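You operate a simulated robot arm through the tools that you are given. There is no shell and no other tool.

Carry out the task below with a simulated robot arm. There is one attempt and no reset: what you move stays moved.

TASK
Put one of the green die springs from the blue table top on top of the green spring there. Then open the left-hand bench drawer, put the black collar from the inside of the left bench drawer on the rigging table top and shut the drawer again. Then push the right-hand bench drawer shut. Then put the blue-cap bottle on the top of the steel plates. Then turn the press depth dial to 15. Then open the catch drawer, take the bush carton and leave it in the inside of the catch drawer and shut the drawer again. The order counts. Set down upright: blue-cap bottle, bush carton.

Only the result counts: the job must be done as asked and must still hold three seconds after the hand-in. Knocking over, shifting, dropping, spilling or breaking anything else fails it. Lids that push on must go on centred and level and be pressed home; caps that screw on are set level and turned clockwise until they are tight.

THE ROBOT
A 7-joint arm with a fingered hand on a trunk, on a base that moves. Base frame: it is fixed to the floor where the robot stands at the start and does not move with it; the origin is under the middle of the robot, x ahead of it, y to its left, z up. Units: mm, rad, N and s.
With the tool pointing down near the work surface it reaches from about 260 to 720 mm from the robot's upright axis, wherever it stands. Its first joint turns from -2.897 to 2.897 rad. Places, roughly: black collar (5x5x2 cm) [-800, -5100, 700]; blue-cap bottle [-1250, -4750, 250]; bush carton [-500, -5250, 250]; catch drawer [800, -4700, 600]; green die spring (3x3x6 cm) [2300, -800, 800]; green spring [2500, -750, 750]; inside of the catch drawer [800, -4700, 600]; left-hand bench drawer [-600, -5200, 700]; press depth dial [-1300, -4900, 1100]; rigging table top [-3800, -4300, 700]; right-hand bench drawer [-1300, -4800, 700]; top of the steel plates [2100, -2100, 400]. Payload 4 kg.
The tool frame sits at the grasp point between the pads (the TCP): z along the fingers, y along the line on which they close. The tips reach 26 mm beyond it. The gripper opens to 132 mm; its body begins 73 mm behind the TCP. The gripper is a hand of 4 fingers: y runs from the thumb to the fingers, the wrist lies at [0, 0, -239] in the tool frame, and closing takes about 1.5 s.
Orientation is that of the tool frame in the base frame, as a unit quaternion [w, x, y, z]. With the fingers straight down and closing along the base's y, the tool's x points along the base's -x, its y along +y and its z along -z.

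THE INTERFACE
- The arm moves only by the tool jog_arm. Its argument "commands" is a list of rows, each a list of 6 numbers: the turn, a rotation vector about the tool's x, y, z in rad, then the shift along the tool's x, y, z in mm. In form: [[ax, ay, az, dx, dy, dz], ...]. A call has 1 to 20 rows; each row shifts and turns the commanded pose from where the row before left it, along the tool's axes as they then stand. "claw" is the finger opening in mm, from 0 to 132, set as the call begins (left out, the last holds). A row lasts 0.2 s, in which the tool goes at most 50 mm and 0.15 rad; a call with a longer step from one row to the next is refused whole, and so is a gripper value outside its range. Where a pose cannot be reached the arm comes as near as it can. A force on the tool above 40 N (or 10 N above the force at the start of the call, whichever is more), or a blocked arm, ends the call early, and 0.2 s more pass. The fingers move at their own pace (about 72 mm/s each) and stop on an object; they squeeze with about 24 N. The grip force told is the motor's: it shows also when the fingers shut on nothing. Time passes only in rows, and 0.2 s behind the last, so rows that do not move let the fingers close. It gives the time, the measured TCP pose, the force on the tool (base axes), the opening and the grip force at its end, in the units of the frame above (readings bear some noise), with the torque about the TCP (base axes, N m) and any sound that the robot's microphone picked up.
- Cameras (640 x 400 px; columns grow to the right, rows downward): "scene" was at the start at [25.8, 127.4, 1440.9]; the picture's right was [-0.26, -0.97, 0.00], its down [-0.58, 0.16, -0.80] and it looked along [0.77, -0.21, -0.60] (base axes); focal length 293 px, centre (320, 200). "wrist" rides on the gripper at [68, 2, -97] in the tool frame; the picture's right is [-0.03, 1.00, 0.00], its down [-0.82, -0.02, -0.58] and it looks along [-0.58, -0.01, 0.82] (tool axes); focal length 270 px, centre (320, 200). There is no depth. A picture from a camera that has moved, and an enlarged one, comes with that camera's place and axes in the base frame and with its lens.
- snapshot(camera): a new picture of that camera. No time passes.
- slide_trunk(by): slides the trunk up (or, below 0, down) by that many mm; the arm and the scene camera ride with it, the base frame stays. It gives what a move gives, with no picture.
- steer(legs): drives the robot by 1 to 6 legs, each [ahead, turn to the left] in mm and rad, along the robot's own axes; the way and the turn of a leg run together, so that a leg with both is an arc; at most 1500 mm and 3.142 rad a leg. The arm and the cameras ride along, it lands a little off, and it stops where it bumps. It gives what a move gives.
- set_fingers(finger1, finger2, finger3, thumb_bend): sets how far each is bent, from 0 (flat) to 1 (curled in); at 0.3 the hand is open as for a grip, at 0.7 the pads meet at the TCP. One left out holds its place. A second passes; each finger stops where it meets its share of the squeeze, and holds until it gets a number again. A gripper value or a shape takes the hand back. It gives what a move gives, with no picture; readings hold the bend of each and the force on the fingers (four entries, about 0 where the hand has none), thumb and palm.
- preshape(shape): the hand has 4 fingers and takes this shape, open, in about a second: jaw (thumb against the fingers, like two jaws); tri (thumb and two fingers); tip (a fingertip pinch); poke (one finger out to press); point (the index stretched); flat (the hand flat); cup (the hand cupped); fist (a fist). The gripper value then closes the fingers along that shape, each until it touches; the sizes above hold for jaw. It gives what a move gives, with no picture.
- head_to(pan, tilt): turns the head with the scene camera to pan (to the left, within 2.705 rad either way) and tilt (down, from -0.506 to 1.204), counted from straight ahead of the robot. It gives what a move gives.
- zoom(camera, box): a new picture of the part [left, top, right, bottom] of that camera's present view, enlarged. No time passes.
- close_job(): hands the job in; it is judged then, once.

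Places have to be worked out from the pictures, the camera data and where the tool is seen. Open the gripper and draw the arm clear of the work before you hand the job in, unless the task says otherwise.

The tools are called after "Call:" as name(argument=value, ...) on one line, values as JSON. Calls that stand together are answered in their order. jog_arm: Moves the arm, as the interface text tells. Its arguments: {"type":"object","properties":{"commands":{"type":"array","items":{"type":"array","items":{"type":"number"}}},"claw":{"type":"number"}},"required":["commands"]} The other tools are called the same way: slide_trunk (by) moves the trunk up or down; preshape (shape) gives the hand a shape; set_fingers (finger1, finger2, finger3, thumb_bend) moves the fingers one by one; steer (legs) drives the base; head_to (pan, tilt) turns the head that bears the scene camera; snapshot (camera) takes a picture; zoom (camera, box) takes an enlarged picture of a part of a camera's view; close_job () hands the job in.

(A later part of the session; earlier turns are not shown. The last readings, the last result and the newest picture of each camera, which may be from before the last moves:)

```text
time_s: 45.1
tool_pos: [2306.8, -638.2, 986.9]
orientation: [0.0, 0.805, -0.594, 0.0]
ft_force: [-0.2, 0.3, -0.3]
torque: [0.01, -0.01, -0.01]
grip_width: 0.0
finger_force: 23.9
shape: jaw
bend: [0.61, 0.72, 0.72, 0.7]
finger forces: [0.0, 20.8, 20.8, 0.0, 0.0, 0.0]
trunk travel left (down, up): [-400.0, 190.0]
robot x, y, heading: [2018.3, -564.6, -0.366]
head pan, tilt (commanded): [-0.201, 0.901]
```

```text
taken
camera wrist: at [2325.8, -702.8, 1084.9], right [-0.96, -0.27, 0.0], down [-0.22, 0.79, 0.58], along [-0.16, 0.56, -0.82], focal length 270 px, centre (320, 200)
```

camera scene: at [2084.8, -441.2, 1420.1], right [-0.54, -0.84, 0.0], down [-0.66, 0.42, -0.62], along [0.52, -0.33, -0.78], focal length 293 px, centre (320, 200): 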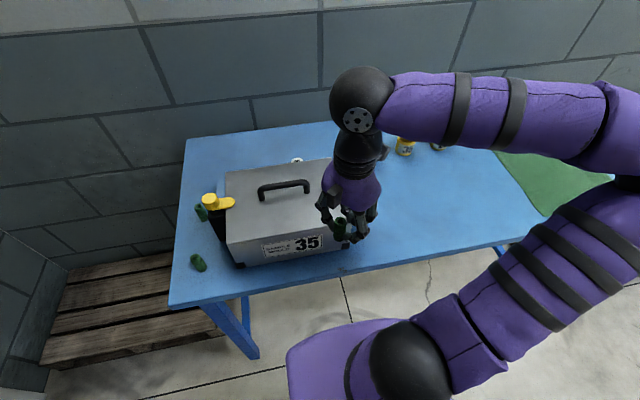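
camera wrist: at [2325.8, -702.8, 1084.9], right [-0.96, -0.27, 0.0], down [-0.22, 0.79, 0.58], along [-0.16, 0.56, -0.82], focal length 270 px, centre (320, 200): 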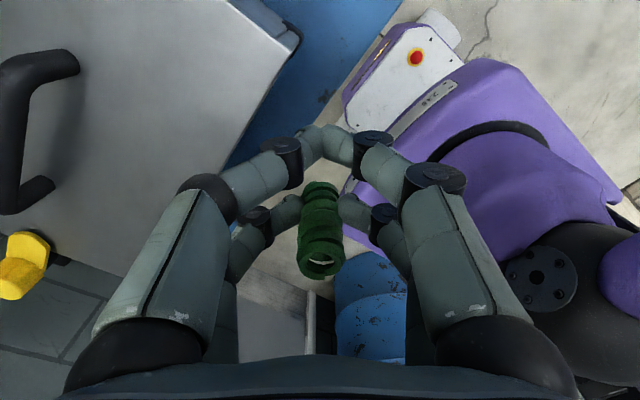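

The commanded pose was reset to the actual one, so nothing was lost. I raise the hand and rotate back to the safe closing-front-to-back orientation.

Call:
jog_arm(commands=[[0, 0, 0, 0, 0, -40], [0, 0, 0, 0, 0, -40], [0, 0, 0.15, 0, 0, 0], [0, 0, 0.15, 0, 0, 0], [0, 0, 0.15, 0, 0, 0], [0, 0, 0.15, 0, 0, 0], [0, 0, 0.07, 0, 0, 0]])

Call:
snapshot(camera="scene")

```text
time_s: 46.7
tool_pos: [2306.7, -637.0, 1066.9]
orientation: [0.0, -0.565, 0.825, 0.0]
ft_force: [-0.3, -0.4, -0.2]
torque: [-0.02, -0.02, 0.0]
grip_width: 0.0
finger_force: 23.4
shape: jaw
bend: [0.61, 0.72, 0.72, 0.7]
finger forces: [0.0, 20.8, 20.9, 0.1, 0.1, 0.1]
trunk travel left (down, up): [-400.0, 190.0]
robot x, y, heading: [2021.0, -561.9, -0.369]
head pan, tilt (commanded): [-0.201, 0.901]
```

```text
taken
camera scene: at [2084.7, -441.1, 1420.1], right [-0.54, -0.84, 0.0], down [-0.66, 0.42, -0.62], along [0.52, -0.33, -0.78], focal length 293 px, centre (320, 200)
```

scene: 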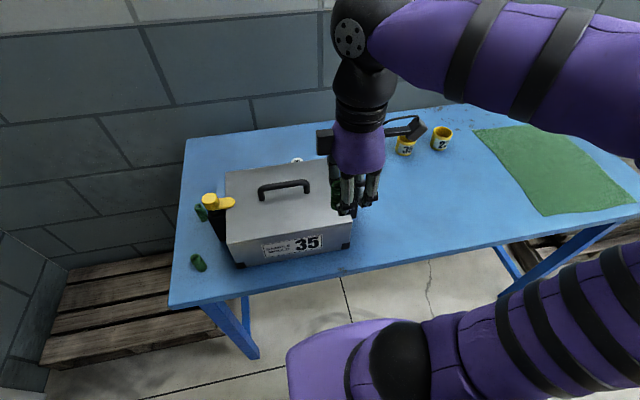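

The arm is back in its normal posture. I move to above the target disc with the spring's underside well above the box.

Call:
jog_arm(commands=[[0, 0, 0, -5, -43, 5], [0, 0, 0, -5, -43, 5], [0, 0, 0, -5, -43, 5], [0, 0, 0, -5, -43, 5], [0, 0, 0, -5, -43, 5], [0, 0, 0, -4, -43, 5], [0, 0, 0, -4, -44, 5]])

Call:
snapshot(camera="wrist")

Call:
snapshot(camera="scene")

```text
time_s: 48.3
tool_pos: [2604.2, -712.9, 1032.0]
orientation: [-0.001, -0.568, 0.823, -0.001]
ft_force: [-0.5, 2.1, -0.5]
torque: [-0.15, 0.02, 0.0]
grip_width: 0.0
finger_force: 24.1
shape: jaw
bend: [0.61, 0.72, 0.72, 0.7]
finger forces: [0.0, 20.7, 20.9, 0.0, 0.1, 0.0]
out of reach, approached as far as the arm can: row 4
trunk travel left (down, up): [-400.0, 190.0]
robot x, y, heading: [2025.2, -561.2, -0.359]
head pan, tilt (commanded): [-0.201, 0.901]
```

```text
taken
camera wrist: at [2578.7, -773.9, 1130.4], right [-0.93, 0.38, 0.0], down [0.31, 0.76, 0.57], along [0.22, 0.53, -0.82], focal length 270 px, centre (320, 200)
```

wrist: 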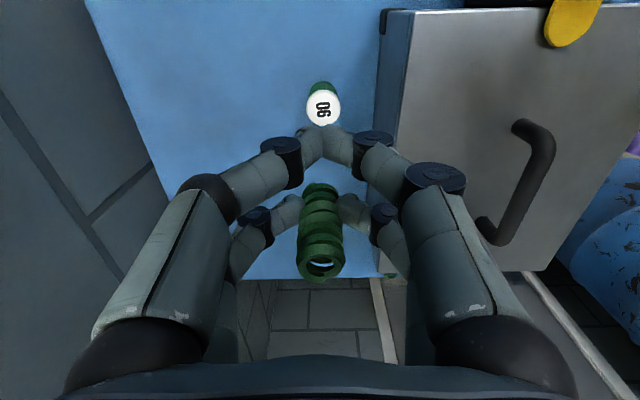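

```text
taken
camera scene: at [2087.3, -438.3, 1419.6], right [-0.53, -0.85, 0.0], down [-0.66, 0.42, -0.62], along [0.53, -0.33, -0.78], focal length 293 px, centre (320, 200)
```

scene: 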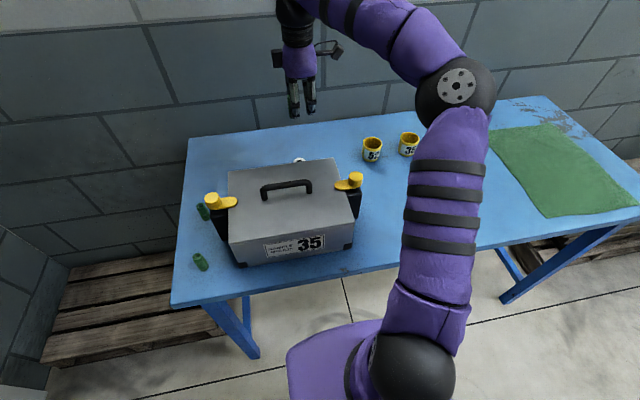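

The disc is visible right beyond the spring; I zoom to measure its centre.

Call:
zoom(camera="wrist", box=[270, 70, 370, 290])

Call:
zoom(camera="wrist", box=[290, 70, 354, 130])

```text
1.82 times, centred on (320, 180) of wrist
camera zoom: at [2578.7, -773.9, 1130.4], right [-0.93, 0.38, 0.0], down [0.31, 0.76, 0.57], along [0.22, 0.53, -0.82], focal length 491 px, centre (320, 236)
```

zoom: 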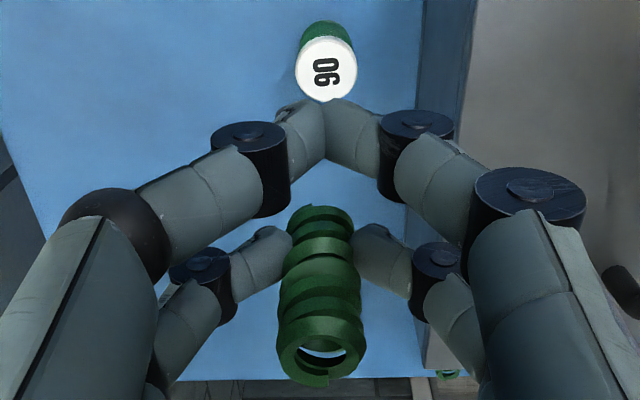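

```text
6.67 times, centred on (322, 100) of wrist
camera zoom: at [2578.7, -773.9, 1130.4], right [-0.93, 0.38, 0.0], down [0.31, 0.76, 0.57], along [0.22, 0.53, -0.82], focal length 1802 px, centre (307, 867)
```

zoom: 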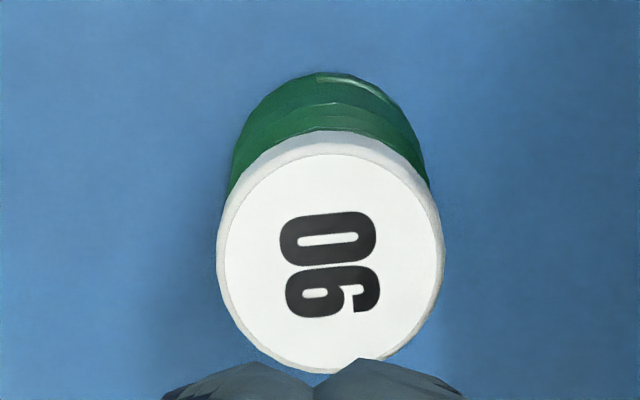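

The disc centre is about (2606, -695). I correct by about 4 mm in tool x and y and lower to about 15 mm above the disc, then check again.

Call:
jog_arm(commands=[[0, 0, 0, 3.5, 4.5, 0], [0, 0, 0, 0, 0, 40], [0, 0, 0, 0, 0, 40], [0, 0, 0, 0, 0, 25], [0, 0, 0, 0, 0, 13]])

Call:
zoom(camera="wrist", box=[160, 90, 480, 290])

Call:
zoom(camera="scene", box=[200, 60, 380, 200])

```text
time_s: 49.5
tool_pos: [2593.3, -717.9, 913.8]
orientation: [0.0, -0.566, 0.825, -0.001]
ft_force: [0.6, -0.7, -0.4]
torque: [-0.02, 0.01, 0.02]
grip_width: 0.0
finger_force: 24.1
shape: jaw
bend: [0.61, 0.72, 0.72, 0.7]
finger forces: [0.0, 20.8, 20.7, 0.1, 0.0, 0.0]
trunk travel left (down, up): [-400.0, 190.0]
robot x, y, heading: [2020.1, -563.3, -0.363]
head pan, tilt (commanded): [-0.201, 0.901]
```

```text
2.00 times, centred on (320, 190) of wrist
camera zoom: at [2567.8, -779.9, 1012.4], right [-0.92, 0.38, 0.0], down [0.31, 0.75, 0.58], along [0.22, 0.53, -0.82], focal length 541 px, centre (320, 220)
```

zoom: 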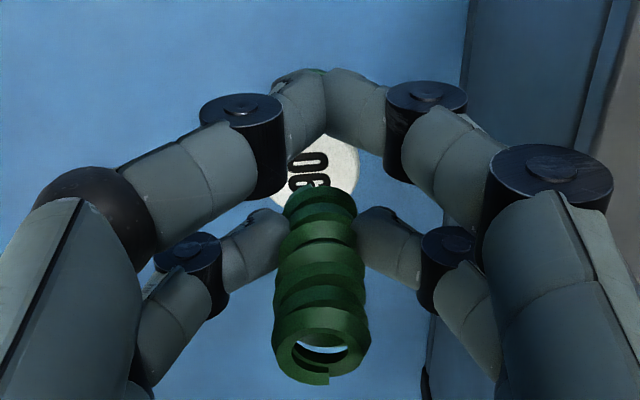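

```text
2.86 times, centred on (290, 130) of scene
camera zoom: at [2084.5, -441.0, 1420.0], right [-0.54, -0.84, 0.0], down [-0.66, 0.42, -0.62], along [0.52, -0.33, -0.78], focal length 837 px, centre (406, 400)
```

zoom: 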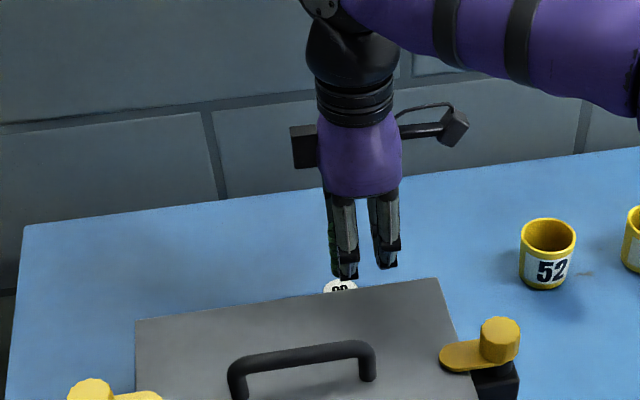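

The base had swayed a few mm in the last reading; now the disc is about 4 mm off in y and 3–4 mm in x. I correct and look again.

Call:
jog_arm(commands=[[0, 0, 0, -3.5, -4.2, 0], [0, 0, 0, 0, 0, 0]])

Call:
zoom(camera="wrist", box=[240, 110, 400, 290])

Call:
zoom(camera="scene", box=[280, 110, 360, 180])

```text
time_s: 50.1
tool_pos: [2601.1, -716.7, 914.4]
orientation: [-0.001, -0.565, 0.825, 0.001]
ft_force: [0.7, -1.0, -0.4]
torque: [0.0, 0.05, 0.01]
grip_width: 0.0
finger_force: 24.4
shape: jaw
bend: [0.61, 0.72, 0.72, 0.7]
finger forces: [0.0, 20.6, 20.7, 0.1, 0.1, 0.0]
trunk travel left (down, up): [-400.0, 190.0]
robot x, y, heading: [2020.3, -562.3, -0.371]
head pan, tilt (commanded): [-0.201, 0.901]
```

```text
2.22 times, centred on (320, 200) of wrist
camera zoom: at [2574.1, -778.6, 1011.9], right [-0.92, 0.38, 0.0], down [0.31, 0.75, 0.58], along [0.22, 0.53, -0.82], focal length 601 px, centre (320, 200)
```

zoom: 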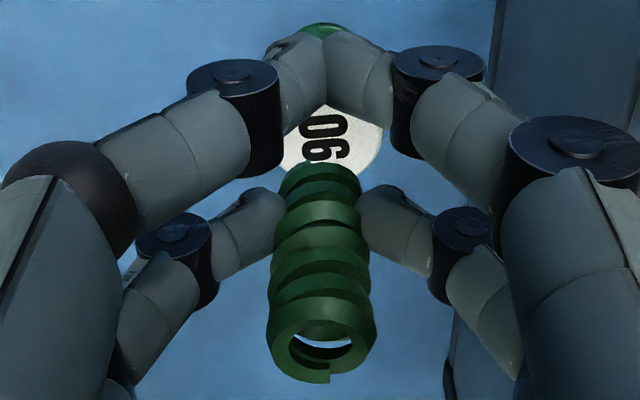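

```text
5.71 times, centred on (320, 145) of scene
camera zoom: at [2085.6, -441.4, 1420.0], right [-0.54, -0.84, 0.0], down [-0.66, 0.42, -0.62], along [0.52, -0.33, -0.78], focal length 1673 px, centre (320, 514)
```

zoom: 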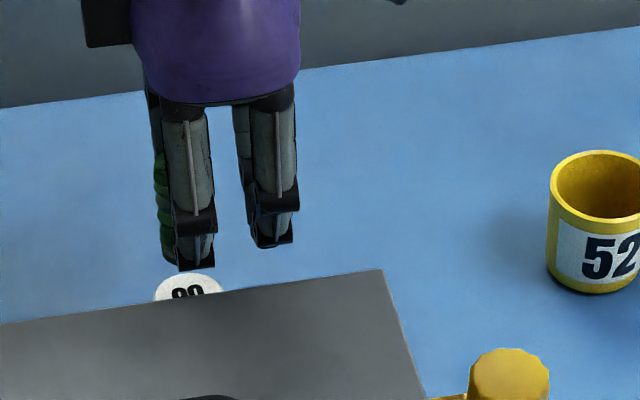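

The spring (radius about 11 mm, roughly 50 mm tall) is within 3 mm of the disc centre. I nudge y by 2.5 mm and lower to just above the expected contact.

Call:
jog_arm(commands=[[0, 0, 0, 0, 2.5, 0], [0, 0, 0, 0, 0, 10], [0, 0, 0, 0, 0, 8], [0, 0, 0, 0, 0, 5]])

Call:
zoom(camera="wrist", box=[240, 110, 400, 290])

Call:
zoom(camera="scene", box=[280, 110, 360, 180])

```text
time_s: 51.1
tool_pos: [2597.3, -716.2, 890.6]
orientation: [0.0, -0.565, 0.825, 0.0]
ft_force: [-0.8, 0.5, 0.7]
torque: [-0.03, -0.03, 0.02]
grip_width: 0.0
finger_force: 23.5
shape: jaw
bend: [0.61, 0.72, 0.72, 0.7]
finger forces: [0.0, 20.7, 20.6, 0.0, 0.0, 0.1]
trunk travel left (down, up): [-400.0, 190.0]
robot x, y, heading: [2019.1, -563.2, -0.368]
head pan, tilt (commanded): [-0.201, 0.901]
```

```text
2.22 times, centred on (320, 200) of wrist
camera zoom: at [2571.9, -777.6, 989.1], right [-0.92, 0.38, 0.0], down [0.31, 0.75, 0.58], along [0.22, 0.53, -0.82], focal length 601 px, centre (320, 200)
```

zoom: 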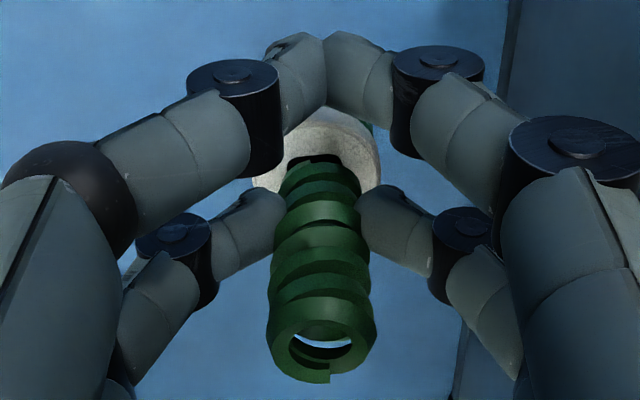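

```text
5.71 times, centred on (320, 145) of scene
camera zoom: at [2085.0, -441.3, 1420.0], right [-0.54, -0.84, 0.0], down [-0.66, 0.42, -0.62], along [0.52, -0.33, -0.78], focal length 1673 px, centre (320, 514)
```

zoom: 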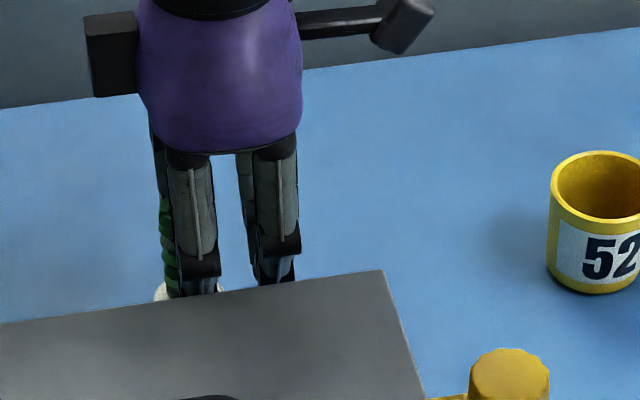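

I zoom in further on the disc and the spring's bottom to judge the x offset.

Call:
zoom(camera="wrist", box=[285, 140, 357, 200])

Call:
zoom(camera="scene", box=[295, 125, 325, 150])

```text
6.67 times, centred on (321, 170) of wrist
camera zoom: at [2571.9, -777.6, 989.1], right [-0.92, 0.38, 0.0], down [0.31, 0.75, 0.58], along [0.22, 0.53, -0.82], focal length 1802 px, centre (313, 400)
```

zoom: 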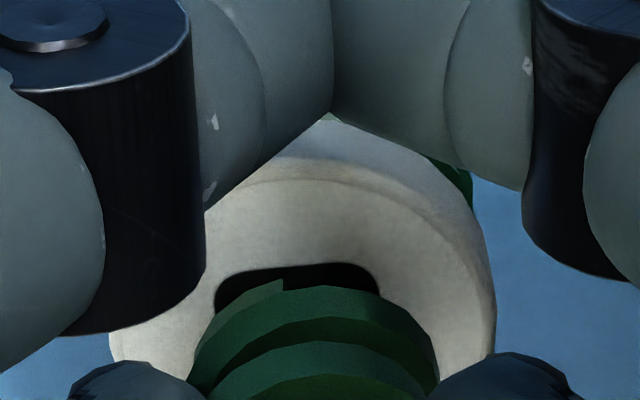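

```text
16.00 times, centred on (310, 138) of scene
camera zoom: at [2085.0, -441.3, 1420.0], right [-0.54, -0.84, 0.0], down [-0.66, 0.42, -0.62], along [0.52, -0.33, -0.78], focal length 4686 px, centre (480, 1200)
```

zoom: 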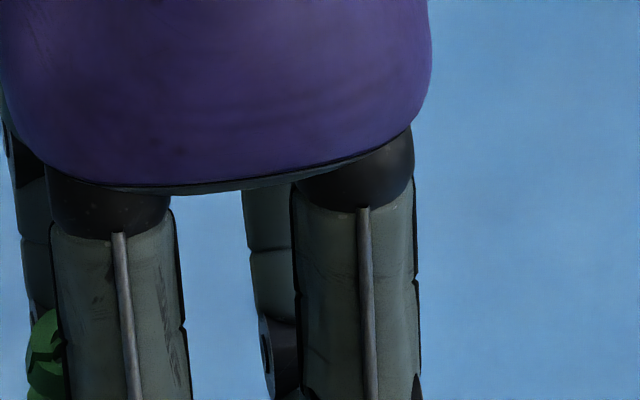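

The disc centre is at tool x ≈ -21 against the spring's ≈ -23.5. I nudge +2.5 mm and lower in small steps to feel for contact.

Call:
jog_arm(commands=[[0, 0, 0, 2.5, -1, 0], [0, 0, 0, 0, 0, 2], [0, 0, 0, 0, 0, 1.5]])

Call:
zoom(camera="wrist", box=[285, 140, 357, 200])

```text
time_s: 51.9
tool_pos: [2599.1, -717.8, 887.2]
orientation: [0.0, -0.566, 0.824, 0.0]
ft_force: [-0.4, -0.4, -1.0]
torque: [-0.01, -0.03, 0.0]
grip_width: 0.0
finger_force: 23.8
shape: jaw
bend: [0.61, 0.72, 0.72, 0.7]
finger forces: [0.1, 20.7, 20.7, 0.0, 0.0, 0.0]
trunk travel left (down, up): [-400.0, 190.0]
robot x, y, heading: [2019.6, -565.0, -0.363]
head pan, tilt (commanded): [-0.201, 0.901]
```

```text
6.67 times, centred on (321, 170) of wrist
camera zoom: at [2572.0, -779.2, 985.1], right [-0.92, 0.38, 0.0], down [0.31, 0.75, 0.58], along [0.22, 0.53, -0.82], focal length 1802 px, centre (313, 400)
```

zoom: 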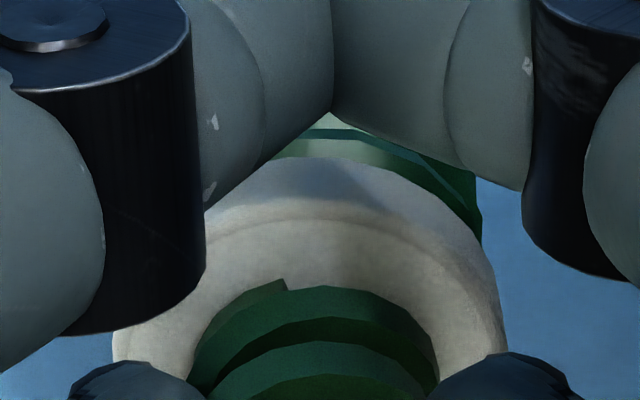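

Still no contact force. I lower a little further in 1 mm steps.

Call:
jog_arm(commands=[[0, 0, 0, 0, 0, 1], [0, 0, 0, 0, 0, 1]])

Call:
jog_arm(commands=[[0, 0, 0, 0, 0, 1], [0, 0, 0, 0, 0, 0]])

Call:
zoom(camera="wrist", box=[285, 140, 357, 200])

```text
time_s: 52.5
tool_pos: [2599.3, -719.4, 886.1]
orientation: [0.0, -0.566, 0.825, 0.001]
ft_force: [0.6, 0.4, -0.6]
torque: [-0.01, 0.03, 0.01]
grip_width: 0.2
finger_force: 24.3
shape: jaw
bend: [0.61, 0.72, 0.72, 0.7]
finger forces: [0.0, 20.7, 20.7, 0.1, 0.0, 0.1]
trunk travel left (down, up): [-400.0, 190.0]
robot x, y, heading: [2019.9, -564.1, -0.363]
head pan, tilt (commanded): [-0.201, 0.901]
```

```text
time_s: 53.1
tool_pos: [2598.6, -717.4, 884.3]
orientation: [0.0, -0.565, 0.825, -0.001]
ft_force: [-0.7, -1.1, 2.2]
torque: [0.01, -0.01, 0.01]
grip_width: 0.1
finger_force: 23.9
shape: jaw
bend: [0.61, 0.73, 0.73, 0.7]
finger forces: [0.0, 21.4, 21.7, 0.0, 0.1, 0.0]
trunk travel left (down, up): [-400.0, 190.0]
robot x, y, heading: [2018.5, -563.0, -0.368]
head pan, tilt (commanded): [-0.201, 0.901]
```

```text
6.67 times, centred on (321, 170) of wrist
camera zoom: at [2572.4, -779.6, 982.6], right [-0.92, 0.38, 0.0], down [0.31, 0.75, 0.58], along [0.22, 0.53, -0.82], focal length 1802 px, centre (313, 400)
```

zoom: 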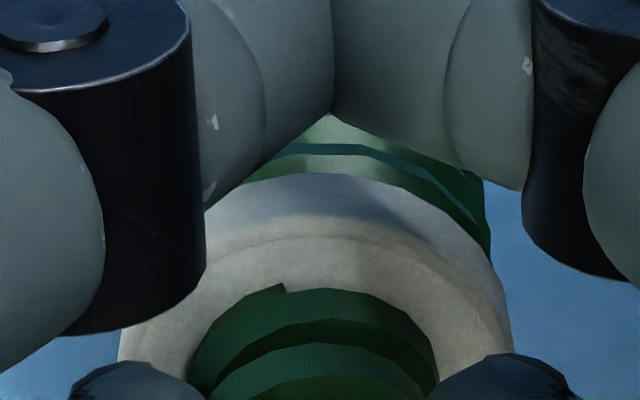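

Contact: 2 N upward and the spring is concentric with the disc within about 1 mm. I open the fingers gently to a small width.

Call:
jog_arm(commands=[[0, 0, 0, 0, 0, 0], [0, 0, 0, 0, 0, 0], [0, 0, 0, 0, 0, 0], [0, 0, 0, 0, 0, 0], [0, 0, 0, 0, 0, 0]], claw=36)

Call:
snapshot(camera="wrist")

Call:
zoom(camera="scene", box=[260, 90, 360, 170])

```text
time_s: 54.3
tool_pos: [2599.0, -717.1, 885.0]
orientation: [0.0, -0.566, 0.825, 0.0]
ft_force: [0.7, -0.8, 0.8]
torque: [0.04, 0.03, 0.04]
grip_width: 35.5
finger_force: 0.0
shape: jaw
bend: [0.73, 0.73, 0.73, 0.7]
finger forces: [0.4, 0.0, 0.1, 0.0, 0.0, 0.0]
trunk travel left (down, up): [-400.0, 190.0]
robot x, y, heading: [2019.0, -561.3, -0.367]
head pan, tilt (commanded): [-0.201, 0.901]
```

```text
taken
camera wrist: at [2572.4, -779.7, 982.3], right [-0.92, 0.38, 0.0], down [0.31, 0.75, 0.58], along [0.22, 0.53, -0.82], focal length 270 px, centre (320, 200)
```

wrist: 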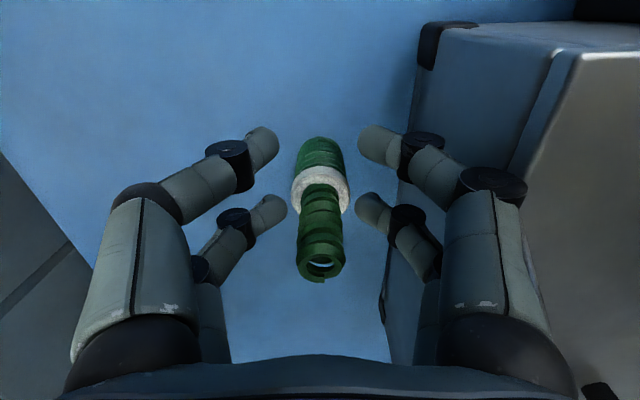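

```text
5.00 times, centred on (310, 130) of scene
camera zoom: at [2085.0, -441.3, 1420.0], right [-0.54, -0.84, 0.0], down [-0.66, 0.42, -0.62], along [0.52, -0.33, -0.78], focal length 1464 px, centre (370, 550)
```

zoom: 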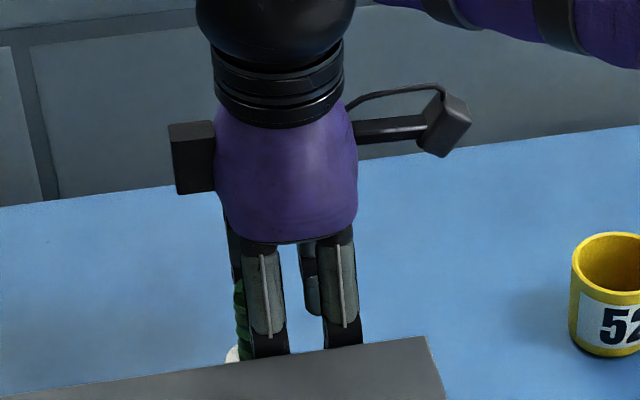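

The spring stands on the disc and the fingers are clear. I draw the hand straight up.

Call:
jog_arm(commands=[[0, 0, 0, 0, 0, -5], [0, 0, 0, 0, 0, -10], [0, 0, 0, 0, 0, -20], [0, 0, 0, 0, 0, -30], [0, 0, 0, 0, 0, -40], [0, 0, 0, 0, 0, -40]])

Call:
snapshot(camera="wrist")

Call:
zoom(camera="scene", box=[260, 90, 360, 170])

```text
time_s: 55.7
tool_pos: [2596.5, -716.0, 1029.4]
orientation: [0.0, -0.565, 0.825, 0.001]
ft_force: [-0.5, 0.8, -0.3]
torque: [0.0, 0.01, -0.02]
grip_width: 35.7
finger_force: 0.0
shape: jaw
bend: [0.73, 0.73, 0.73, 0.7]
finger forces: [0.0, 0.0, 0.0, 0.0, 0.0, 0.0]
trunk travel left (down, up): [-400.0, 190.0]
robot x, y, heading: [2018.6, -562.5, -0.36]
head pan, tilt (commanded): [-0.201, 0.901]
```

```text
taken
camera wrist: at [2571.1, -779.0, 1127.5], right [-0.92, 0.38, 0.0], down [0.31, 0.75, 0.58], along [0.22, 0.53, -0.82], focal length 270 px, centre (320, 200)
```

wrist: 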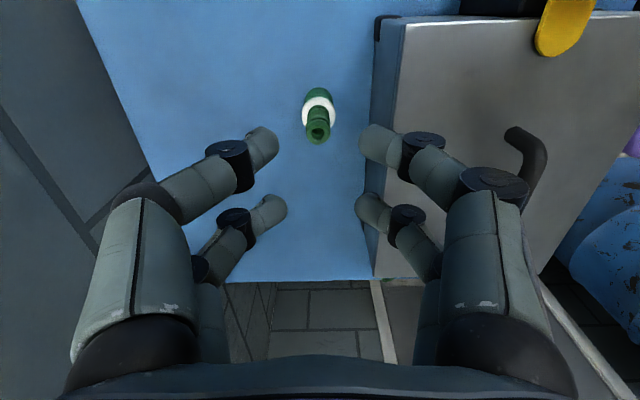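

```text
5.00 times, centred on (310, 130) of scene
camera zoom: at [2084.9, -441.3, 1420.0], right [-0.54, -0.84, 0.0], down [-0.66, 0.42, -0.62], along [0.52, -0.33, -0.78], focal length 1464 px, centre (370, 550)
```

zoom: 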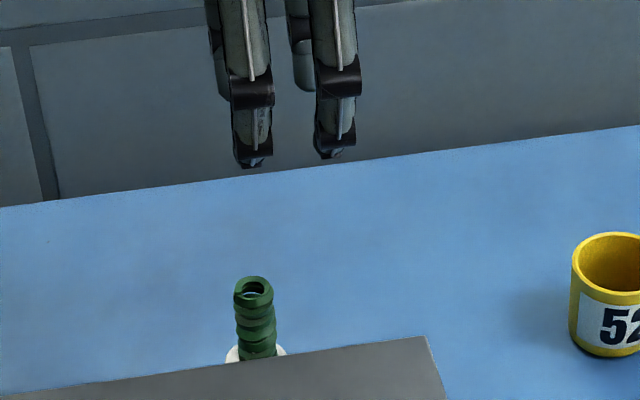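

Stacking succeeded. I raise and pull the arm back over the box toward the robot, turning the hand back to its starting orientation.

Call:
jog_arm(commands=[[0, 0, 0, 0, 0, -40], [0, 0, 0, 0, 40, 0], [0, 0, 0, 0, 50, 0], [0, 0, 0, 0, 50, 0], [0, 0, 0, 0, 50, 0], [0, 0, 0, 0, 50, 0], [0, 0, 0.15, 0, 0, 0], [0, 0, 0.15, 0, 0, 0], [0, 0, 0.15, 0, 0, 0], [0, 0, 0.15, 0, 0, 0], [0, 0, 0.15, 0, 0, 0], [0, 0, 0.15, 0, 0, 0], [0, 0, 0.15, 0, 0, 0], [0, 0, 0.15, 0, 0, 0], [0, 0, 0.15, 0, 0, 0], [0, 0, 0.15, 0, 0, 0], [0, 0, 0.07, 0, 0, 0]], claw=36)

Call:
head_to(pan=0.0, tilt=0.7)

Call:
snapshot(camera="scene")

```text
time_s: 59.3
tool_pos: [2375.1, -632.3, 1070.2]
orientation: [-0.001, 0.185, 0.983, 0.0]
ft_force: [0.9, -0.5, -0.3]
torque: [-0.01, -0.04, 0.0]
grip_width: 36.0
finger_force: 0.1
shape: jaw
bend: [0.73, 0.73, 0.73, 0.7]
finger forces: [0.0, 0.0, 0.1, 0.0, 0.0, 0.0]
trunk travel left (down, up): [-400.0, 190.0]
robot x, y, heading: [2022.8, -561.8, -0.365]
head pan, tilt (commanded): [-0.201, 0.901]
```

```text
time_s: 60.0
tool_pos: [2374.1, -631.6, 1070.2]
orientation: [-0.001, 0.182, 0.983, 0.0]
ft_force: [-0.5, -0.2, 1.0]
torque: [-0.01, -0.02, -0.02]
grip_width: 35.9
finger_force: 0.1
shape: jaw
bend: [0.73, 0.73, 0.73, 0.7]
finger forces: [0.0, 0.0, 0.1, 0.0, 0.0, 0.1]
trunk travel left (down, up): [-400.0, 190.0]
robot x, y, heading: [2017.2, -561.5, -0.374]
head pan, tilt (commanded): [0.0, 0.7]
```

```text
taken
camera scene: at [2100.4, -431.1, 1436.2], right [-0.36, -0.93, 0.0], down [-0.6, 0.23, -0.76], along [0.71, -0.28, -0.64], focal length 293 px, centre (320, 200)
```

scene: 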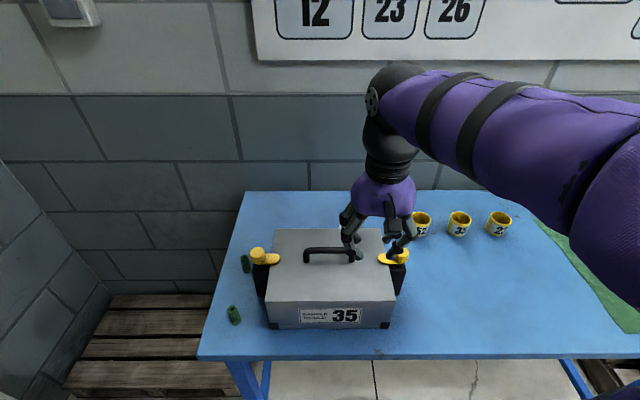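

Everything on the blue table stands as it should. I back away and turn to look down the room toward the bench.

Call:
steer(legs=[[-400, 0], [0, -1.58]])

Call:
head_to(pan=0.0, tilt=0.45)

Call:
snapshot(camera="scene")

Call:
head_to(pan=0.7, tilt=0.45)

Call:
snapshot(camera="scene")

```text
time_s: 66.9
tool_pos: [1558.6, -767.9, 1069.8]
orientation: [0.0, 0.834, 0.551, 0.001]
ft_force: [-0.6, 0.6, 0.8]
torque: [-0.01, 0.0, 0.03]
grip_width: 36.0
finger_force: 0.0
shape: jaw
bend: [0.73, 0.73, 0.73, 0.7]
finger forces: [0.0, 0.0, 0.1, 0.1, 0.0, 0.1]
trunk travel left (down, up): [-400.0, 190.0]
robot x, y, heading: [1641.8, -419.6, -1.979]
head pan, tilt (commanded): [0.0, 0.7]
```

```text
time_s: 67.7
tool_pos: [1559.6, -767.2, 1069.3]
orientation: [0.0, 0.835, 0.551, 0.0]
ft_force: [0.3, -0.8, -0.1]
torque: [-0.01, 0.0, 0.01]
grip_width: 35.9
finger_force: 0.0
shape: jaw
bend: [0.73, 0.73, 0.73, 0.7]
finger forces: [0.1, 0.0, 0.0, 0.0, 0.1, 0.0]
trunk travel left (down, up): [-400.0, 190.0]
robot x, y, heading: [1639.3, -417.9, -1.977]
head pan, tilt (commanded): [0.0, 0.45]
```

```text
taken
camera scene: at [1771.4, -508.6, 1458.3], right [-0.92, 0.39, 0.0], down [0.17, 0.4, -0.9], along [-0.35, -0.83, -0.44], focal length 293 px, centre (320, 200)
```

scene: 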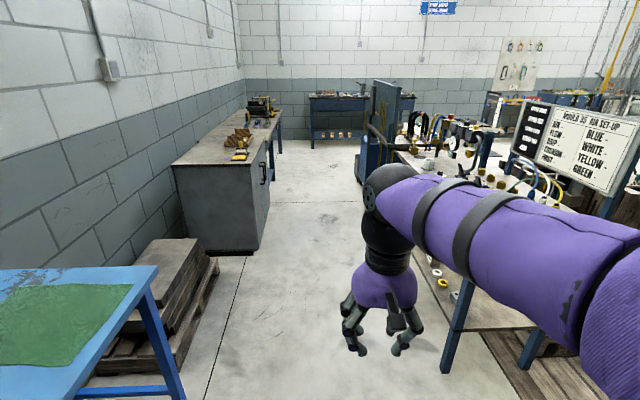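

```text
time_s: 68.7
tool_pos: [1557.9, -767.2, 1071.0]
orientation: [0.0, 0.834, 0.551, 0.0]
ft_force: [1.3, 0.0, -1.0]
torque: [0.01, -0.01, 0.02]
grip_width: 35.8
finger_force: 0.0
shape: jaw
bend: [0.73, 0.73, 0.73, 0.7]
finger forces: [0.1, 0.0, 0.0, 0.0, 0.0, 0.0]
trunk travel left (down, up): [-400.0, 190.0]
robot x, y, heading: [1642.8, -415.0, -1.972]
head pan, tilt (commanded): [0.7, 0.45]
```

```text
taken
camera scene: at [1834.2, -512.0, 1458.4], right [-0.96, -0.29, 0.0], down [-0.13, 0.42, -0.9], along [0.26, -0.86, -0.44], focal length 293 px, centre (320, 200)
```

scene: 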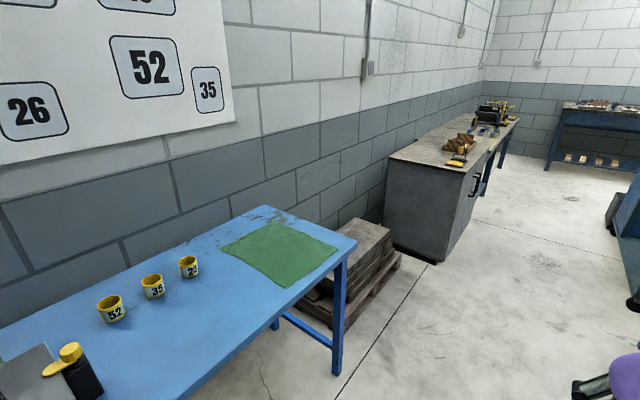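

There's a clear aisle along the wall toward the far bench. I drive down it in two legs and look again.

Call:
steer(legs=[[0, 0.03], [1500, 0], [1300, 0]])

Call:
head_to(pan=0.0, tilt=0.45)

Call:
snapshot(camera="scene")

Call:
head_to(pan=-0.8, tilt=0.45)

Call:
snapshot(camera="scene")

Call:
head_to(pan=0.8, tilt=0.5)

Call:
snapshot(camera="scene")

```text
time_s: 82.8
tool_pos: [624.9, -3421.3, 1069.3]
orientation: [0.001, 0.813, 0.582, 0.0]
ft_force: [0.3, 0.2, 0.2]
torque: [0.03, -0.01, 0.02]
grip_width: 36.0
finger_force: 0.0
shape: jaw
bend: [0.73, 0.73, 0.73, 0.7]
finger forces: [0.1, 0.0, 0.1, 0.1, 0.1, 0.0]
trunk travel left (down, up): [-400.0, 190.0]
robot x, y, heading: [681.3, -3070.6, -1.902]
head pan, tilt (commanded): [0.7, 0.45]
```

```text
time_s: 83.8
tool_pos: [623.1, -3421.8, 1069.8]
orientation: [-0.001, 0.814, 0.581, 0.0]
ft_force: [-0.4, 0.2, 0.4]
torque: [-0.02, -0.01, 0.0]
grip_width: 35.7
finger_force: 0.0
shape: jaw
bend: [0.73, 0.73, 0.73, 0.7]
finger forces: [0.0, 0.1, 0.0, 0.0, 0.0, 0.0]
trunk travel left (down, up): [-400.0, 190.0]
robot x, y, heading: [681.2, -3064.4, -1.902]
head pan, tilt (commanded): [0.0, 0.45]
```

```text
taken
camera scene: at [816.6, -3148.1, 1458.4], right [-0.95, 0.32, 0.0], down [0.14, 0.41, -0.9], along [-0.29, -0.85, -0.44], focal length 293 px, centre (320, 200)
```

scene: 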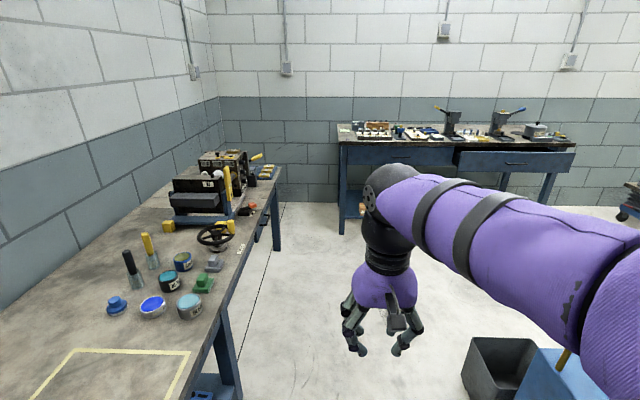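

```text
time_s: 85.0
tool_pos: [623.6, -3422.0, 1069.7]
orientation: [0.001, 0.813, 0.582, 0.0]
ft_force: [0.5, 1.0, -0.1]
torque: [0.0, -0.01, -0.01]
grip_width: 35.9
finger_force: 0.1
shape: jaw
bend: [0.73, 0.73, 0.73, 0.7]
finger forces: [0.0, 0.0, 0.0, 0.0, 0.0, 0.1]
trunk travel left (down, up): [-400.0, 190.0]
robot x, y, heading: [683.4, -3065.3, -1.904]
head pan, tilt (commanded): [-0.799, 0.45]
```

```text
taken
camera scene: at [763.3, -3100.4, 1458.4], right [-0.43, 0.9, 0.0], down [0.39, 0.19, -0.9], along [-0.81, -0.38, -0.44], focal length 293 px, centre (320, 200)
```

scene: 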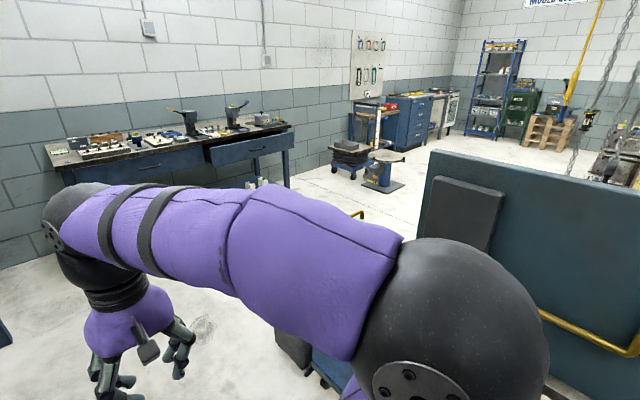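

```text
time_s: 86.6
tool_pos: [623.6, -3420.9, 1070.7]
orientation: [0.0, 0.813, 0.582, 0.0]
ft_force: [-0.1, 0.1, 0.4]
torque: [-0.01, 0.03, -0.03]
grip_width: 35.7
finger_force: 0.1
shape: jaw
bend: [0.73, 0.73, 0.73, 0.7]
finger forces: [0.0, 0.0, 0.0, 0.0, 0.0, 0.0]
trunk travel left (down, up): [-400.0, 190.0]
robot x, y, heading: [680.4, -3062.9, -1.899]
head pan, tilt (commanded): [0.799, 0.499]
```

```text
taken
camera scene: at [887.4, -3142.4, 1453.9], right [-0.89, -0.45, 0.0], down [-0.22, 0.43, -0.88], along [0.4, -0.78, -0.48], focal length 293 px, centre (320, 200)
```

scene: 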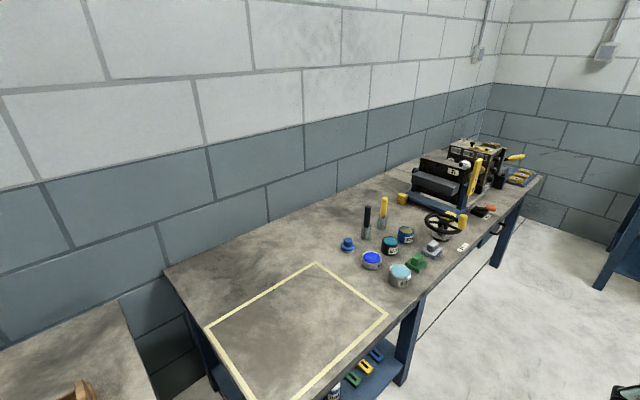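

The far bench shows a closed left drawer and a right drawer standing a bit open. I drive further on toward the bench's left half.

Call:
steer(legs=[[0, -0.06], [1150, 0], [0, -0.75], [440, 0], [0, 0.75]])

Call:
head_to(pan=0.0, tilt=0.6)

Call:
snapshot(camera="scene")

Call:
snapshot(camera="wrist")

```text
time_s: 99.6
tool_pos: [-234.8, -4679.2, 1069.8]
orientation: [0.0, 0.834, 0.552, 0.0]
ft_force: [0.2, 0.3, 0.8]
torque: [0.01, -0.05, 0.01]
grip_width: 35.8
finger_force: 0.0
shape: jaw
bend: [0.73, 0.73, 0.73, 0.7]
finger forces: [0.0, 0.1, 0.0, 0.0, 0.1, 0.0]
trunk travel left (down, up): [-400.0, 190.0]
robot x, y, heading: [-155.0, -4328.9, -1.97]
head pan, tilt (commanded): [0.799, 0.499]
```

```text
time_s: 100.8
tool_pos: [-234.0, -4679.3, 1070.3]
orientation: [0.0, 0.833, 0.553, 0.0]
ft_force: [0.0, -0.4, -0.9]
torque: [-0.02, -0.02, 0.02]
grip_width: 35.6
finger_force: 0.0
shape: jaw
bend: [0.73, 0.73, 0.73, 0.7]
finger forces: [0.0, 0.0, 0.0, 0.1, 0.0, 0.0]
trunk travel left (down, up): [-400.0, 190.0]
robot x, y, heading: [-148.6, -4326.7, -1.973]
head pan, tilt (commanded): [0.0, 0.6]
```

```text
taken
camera scene: at [-21.0, -4416.4, 1444.8], right [-0.92, 0.39, 0.0], down [0.22, 0.52, -0.83], along [-0.32, -0.76, -0.56], focal length 293 px, centre (320, 200)
```

scene: 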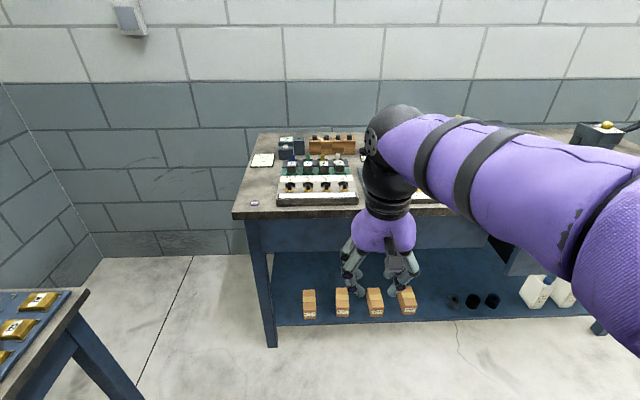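

```text
taken
camera wrist: at [-205.7, -4615.3, 1167.7], right [0.91, -0.41, 0.0], down [-0.34, -0.74, 0.58], along [-0.24, -0.53, -0.82], focal length 270 px, centre (320, 200)
```

wrist: 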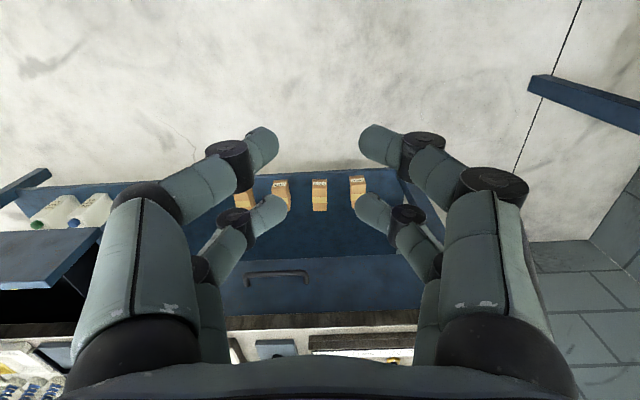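

Now I see the closed left drawer with its bar handle, the open right drawer, and on the shelf four cartons and white bottles. I zoom in on details.

Call:
zoom(camera="wrist", box=[0, 160, 440, 400])

Call:
zoom(camera="scene", box=[290, 260, 430, 340])

Call:
zoom(camera="scene", box=[240, 120, 440, 240])

Call:
zoom(camera="scene", box=[420, 240, 620, 340])

```text
1.45 times, centred on (220, 280) of wrist
camera zoom: at [-205.7, -4615.3, 1167.7], right [0.91, -0.41, 0.0], down [-0.34, -0.74, 0.58], along [-0.24, -0.53, -0.82], focal length 393 px, centre (466, 84)
```

zoom: 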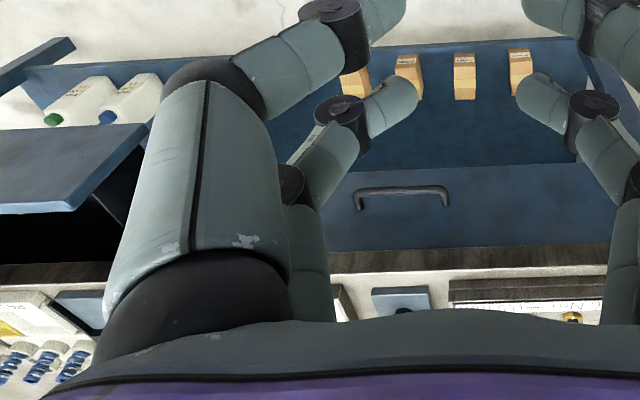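

```text
4.57 times, centred on (360, 300) of scene
camera zoom: at [-21.0, -4416.4, 1444.8], right [-0.92, 0.39, 0.0], down [0.22, 0.52, -0.83], along [-0.32, -0.76, -0.56], focal length 1339 px, centre (137, -257)
```

zoom: 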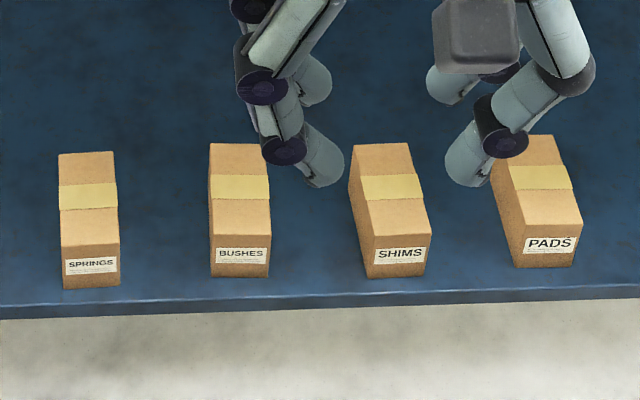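

```text
3.20 times, centred on (340, 180) of scene
camera zoom: at [-21.0, -4416.4, 1444.8], right [-0.92, 0.39, 0.0], down [0.22, 0.52, -0.83], along [-0.32, -0.76, -0.56], focal length 937 px, centre (256, 264)
```

zoom: 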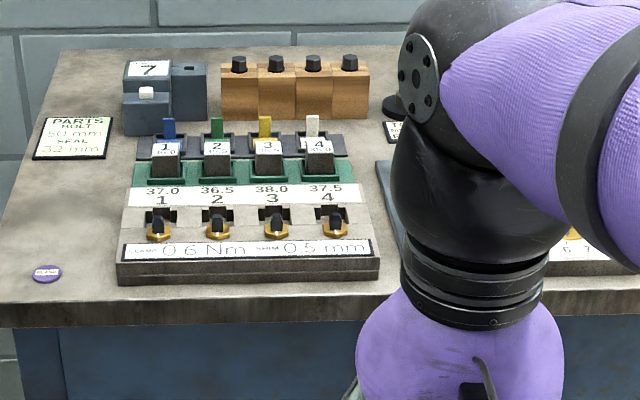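

```text
3.20 times, centred on (520, 290) of scene
camera zoom: at [-21.0, -4416.4, 1444.8], right [-0.92, 0.39, 0.0], down [0.22, 0.52, -0.83], along [-0.32, -0.76, -0.56], focal length 937 px, centre (-320, -88)
```

zoom: 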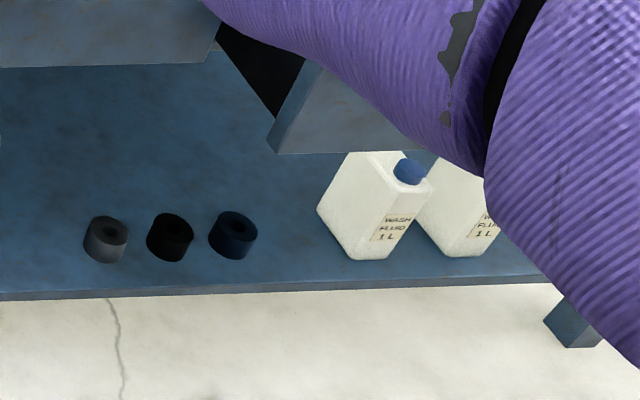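

The handle is near (-497, -5026, 757), straight ahead of the robot. I lower the trunk a bit and turn the hand to point forward, toward the drawer.

Call:
slide_trunk(by=-150)

Call:
jog_arm(commands=[[0, 0, 0, -50, 0, 0], [0, 0, 0, -50, 0, 0], [0, 0, 0, -50, 0, 0], [0, -0.15, 0, 0, 0, 0], [0, -0.15, 0, 0, 0, 0], [0, -0.15, 0, 0, 0, 0], [0, -0.15, 0, 0, 0, 0], [0, -0.15, 0, 0, 0, 0], [0, -0.15, 0, 0, 0, 0], [0, -0.15, 0, 0, 0, 0], [0, -0.15, 0, 0, 0, 0], [0, -0.15, 0, 0, 0, 0], [0, -0.15, 0, 0, 0, 0], [0, -0.071, 0, 0, 0, 0]], claw=70)

Call:
snapshot(camera="scene")

Call:
snapshot(camera="wrist")

```text
time_s: 102.5
tool_pos: [-234.0, -4679.2, 919.8]
orientation: [0.0, 0.834, 0.552, 0.0]
ft_force: [0.0, -0.8, -0.3]
torque: [-0.03, 0.03, 0.01]
grip_width: 35.7
finger_force: 0.1
shape: jaw
bend: [0.73, 0.73, 0.73, 0.7]
finger forces: [0.1, 0.0, 0.0, 0.0, 0.0, 0.1]
trunk travel left (down, up): [-250.0, 340.0]
robot x, y, heading: [-153.6, -4330.4, -1.976]
head pan, tilt (commanded): [0.0, 0.6]
```

```text
time_s: 105.1
tool_pos: [-34.8, -4820.2, 890.7]
orientation: [0.478, 0.555, 0.61, -0.3]
ft_force: [-0.2, -0.3, -0.4]
torque: [0.01, -0.03, 0.05]
grip_width: 69.8
finger_force: 0.0
shape: jaw
bend: [0.72, 0.72, 0.72, 0.7]
finger forces: [0.0, 0.0, 0.0, 0.1, 0.0, 0.0]
trunk travel left (down, up): [-250.0, 340.0]
robot x, y, heading: [-153.1, -4329.4, -1.972]
head pan, tilt (commanded): [0.0, 0.6]
stopped in row 12: the arm was blocked; the commanded pose is now the measured one
```

```text
taken
camera scene: at [-19.8, -4417.4, 1294.8], right [-0.93, 0.37, 0.0], down [0.21, 0.52, -0.82], along [-0.31, -0.77, -0.57], focal length 293 px, centre (320, 200)
```

scene: 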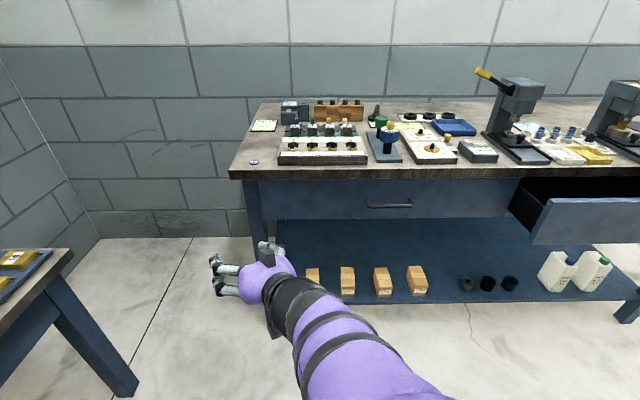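

```text
taken
camera wrist: at [-52.4, -4704.4, 864.6], right [0.96, 0.19, 0.19], down [-0.23, 0.2, 0.95], along [0.15, -0.96, 0.23], focal length 270 px, centre (320, 200)
```

wrist: 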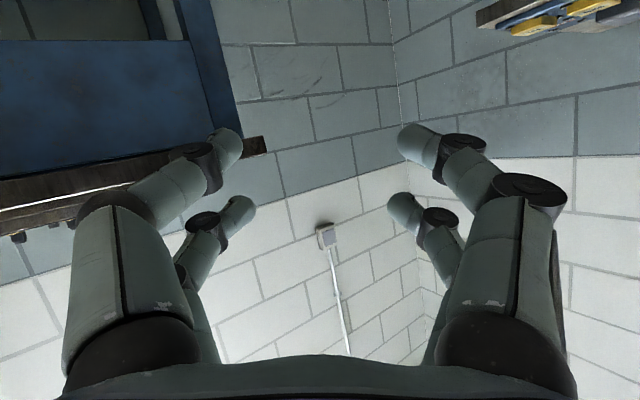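

The arm folded too close to the body and swung left; tool now points outward, 21° below horizontal. I swing it back to the front about the robot's own axis, which keeps the same arm shape.

Call:
jog_arm(commands=[[0.0824, -0.0149, 0.0324, -6.8, -44.7, -3.4], [0.0824, -0.0149, 0.0324, -6.8, -44.7, -3.4], [0.0824, -0.0149, 0.0324, -6.8, -44.7, -3.4], [0.0824, -0.0149, 0.0324, -6.8, -44.7, -3.4], [0.0824, -0.0149, 0.0324, -6.8, -44.7, -3.4], [0.0824, -0.0149, 0.0324, -6.8, -44.7, -3.4], [0.0824, -0.0149, 0.0324, -6.8, -44.7, -3.4]])

Call:
snapshot(camera="scene")

Call:
snapshot(camera="wrist")

```text
time_s: 106.7
tool_pos: [-346.9, -4794.1, 888.9]
orientation: [0.361, 0.716, 0.408, -0.437]
ft_force: [1.4, 0.4, 1.1]
torque: [-0.01, 0.04, 0.0]
grip_width: 70.1
finger_force: 0.0
shape: jaw
bend: [0.72, 0.72, 0.72, 0.7]
finger forces: [0.0, 0.0, 0.0, 0.0, 0.0, 0.0]
trunk travel left (down, up): [-250.0, 340.0]
robot x, y, heading: [-150.9, -4329.8, -1.974]
head pan, tilt (commanded): [0.0, 0.6]
```

```text
taken
camera scene: at [-20.9, -4416.5, 1294.8], right [-0.92, 0.39, 0.0], down [0.22, 0.52, -0.83], along [-0.32, -0.76, -0.57], focal length 293 px, centre (320, 200)
```

scene: 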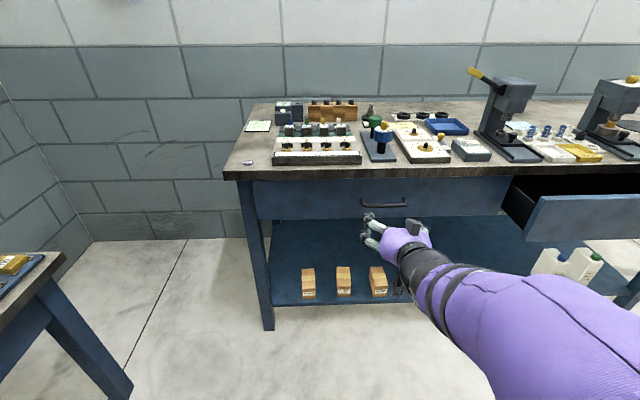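

```text
taken
camera wrist: at [-293.5, -4690.9, 863.8], right [0.89, -0.41, 0.19], down [-0.06, 0.29, 0.95], along [-0.45, -0.86, 0.23], focal length 270 px, centre (320, 200)
```

wrist: 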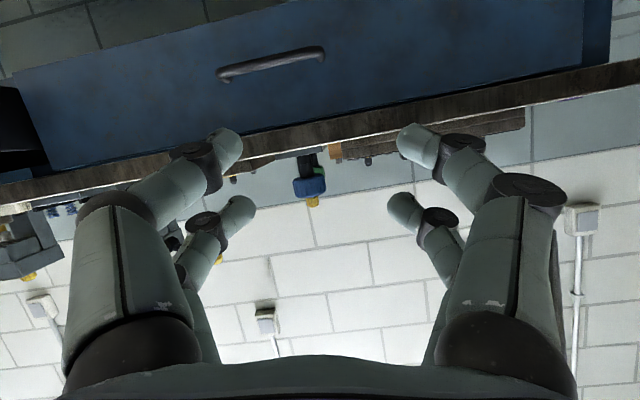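

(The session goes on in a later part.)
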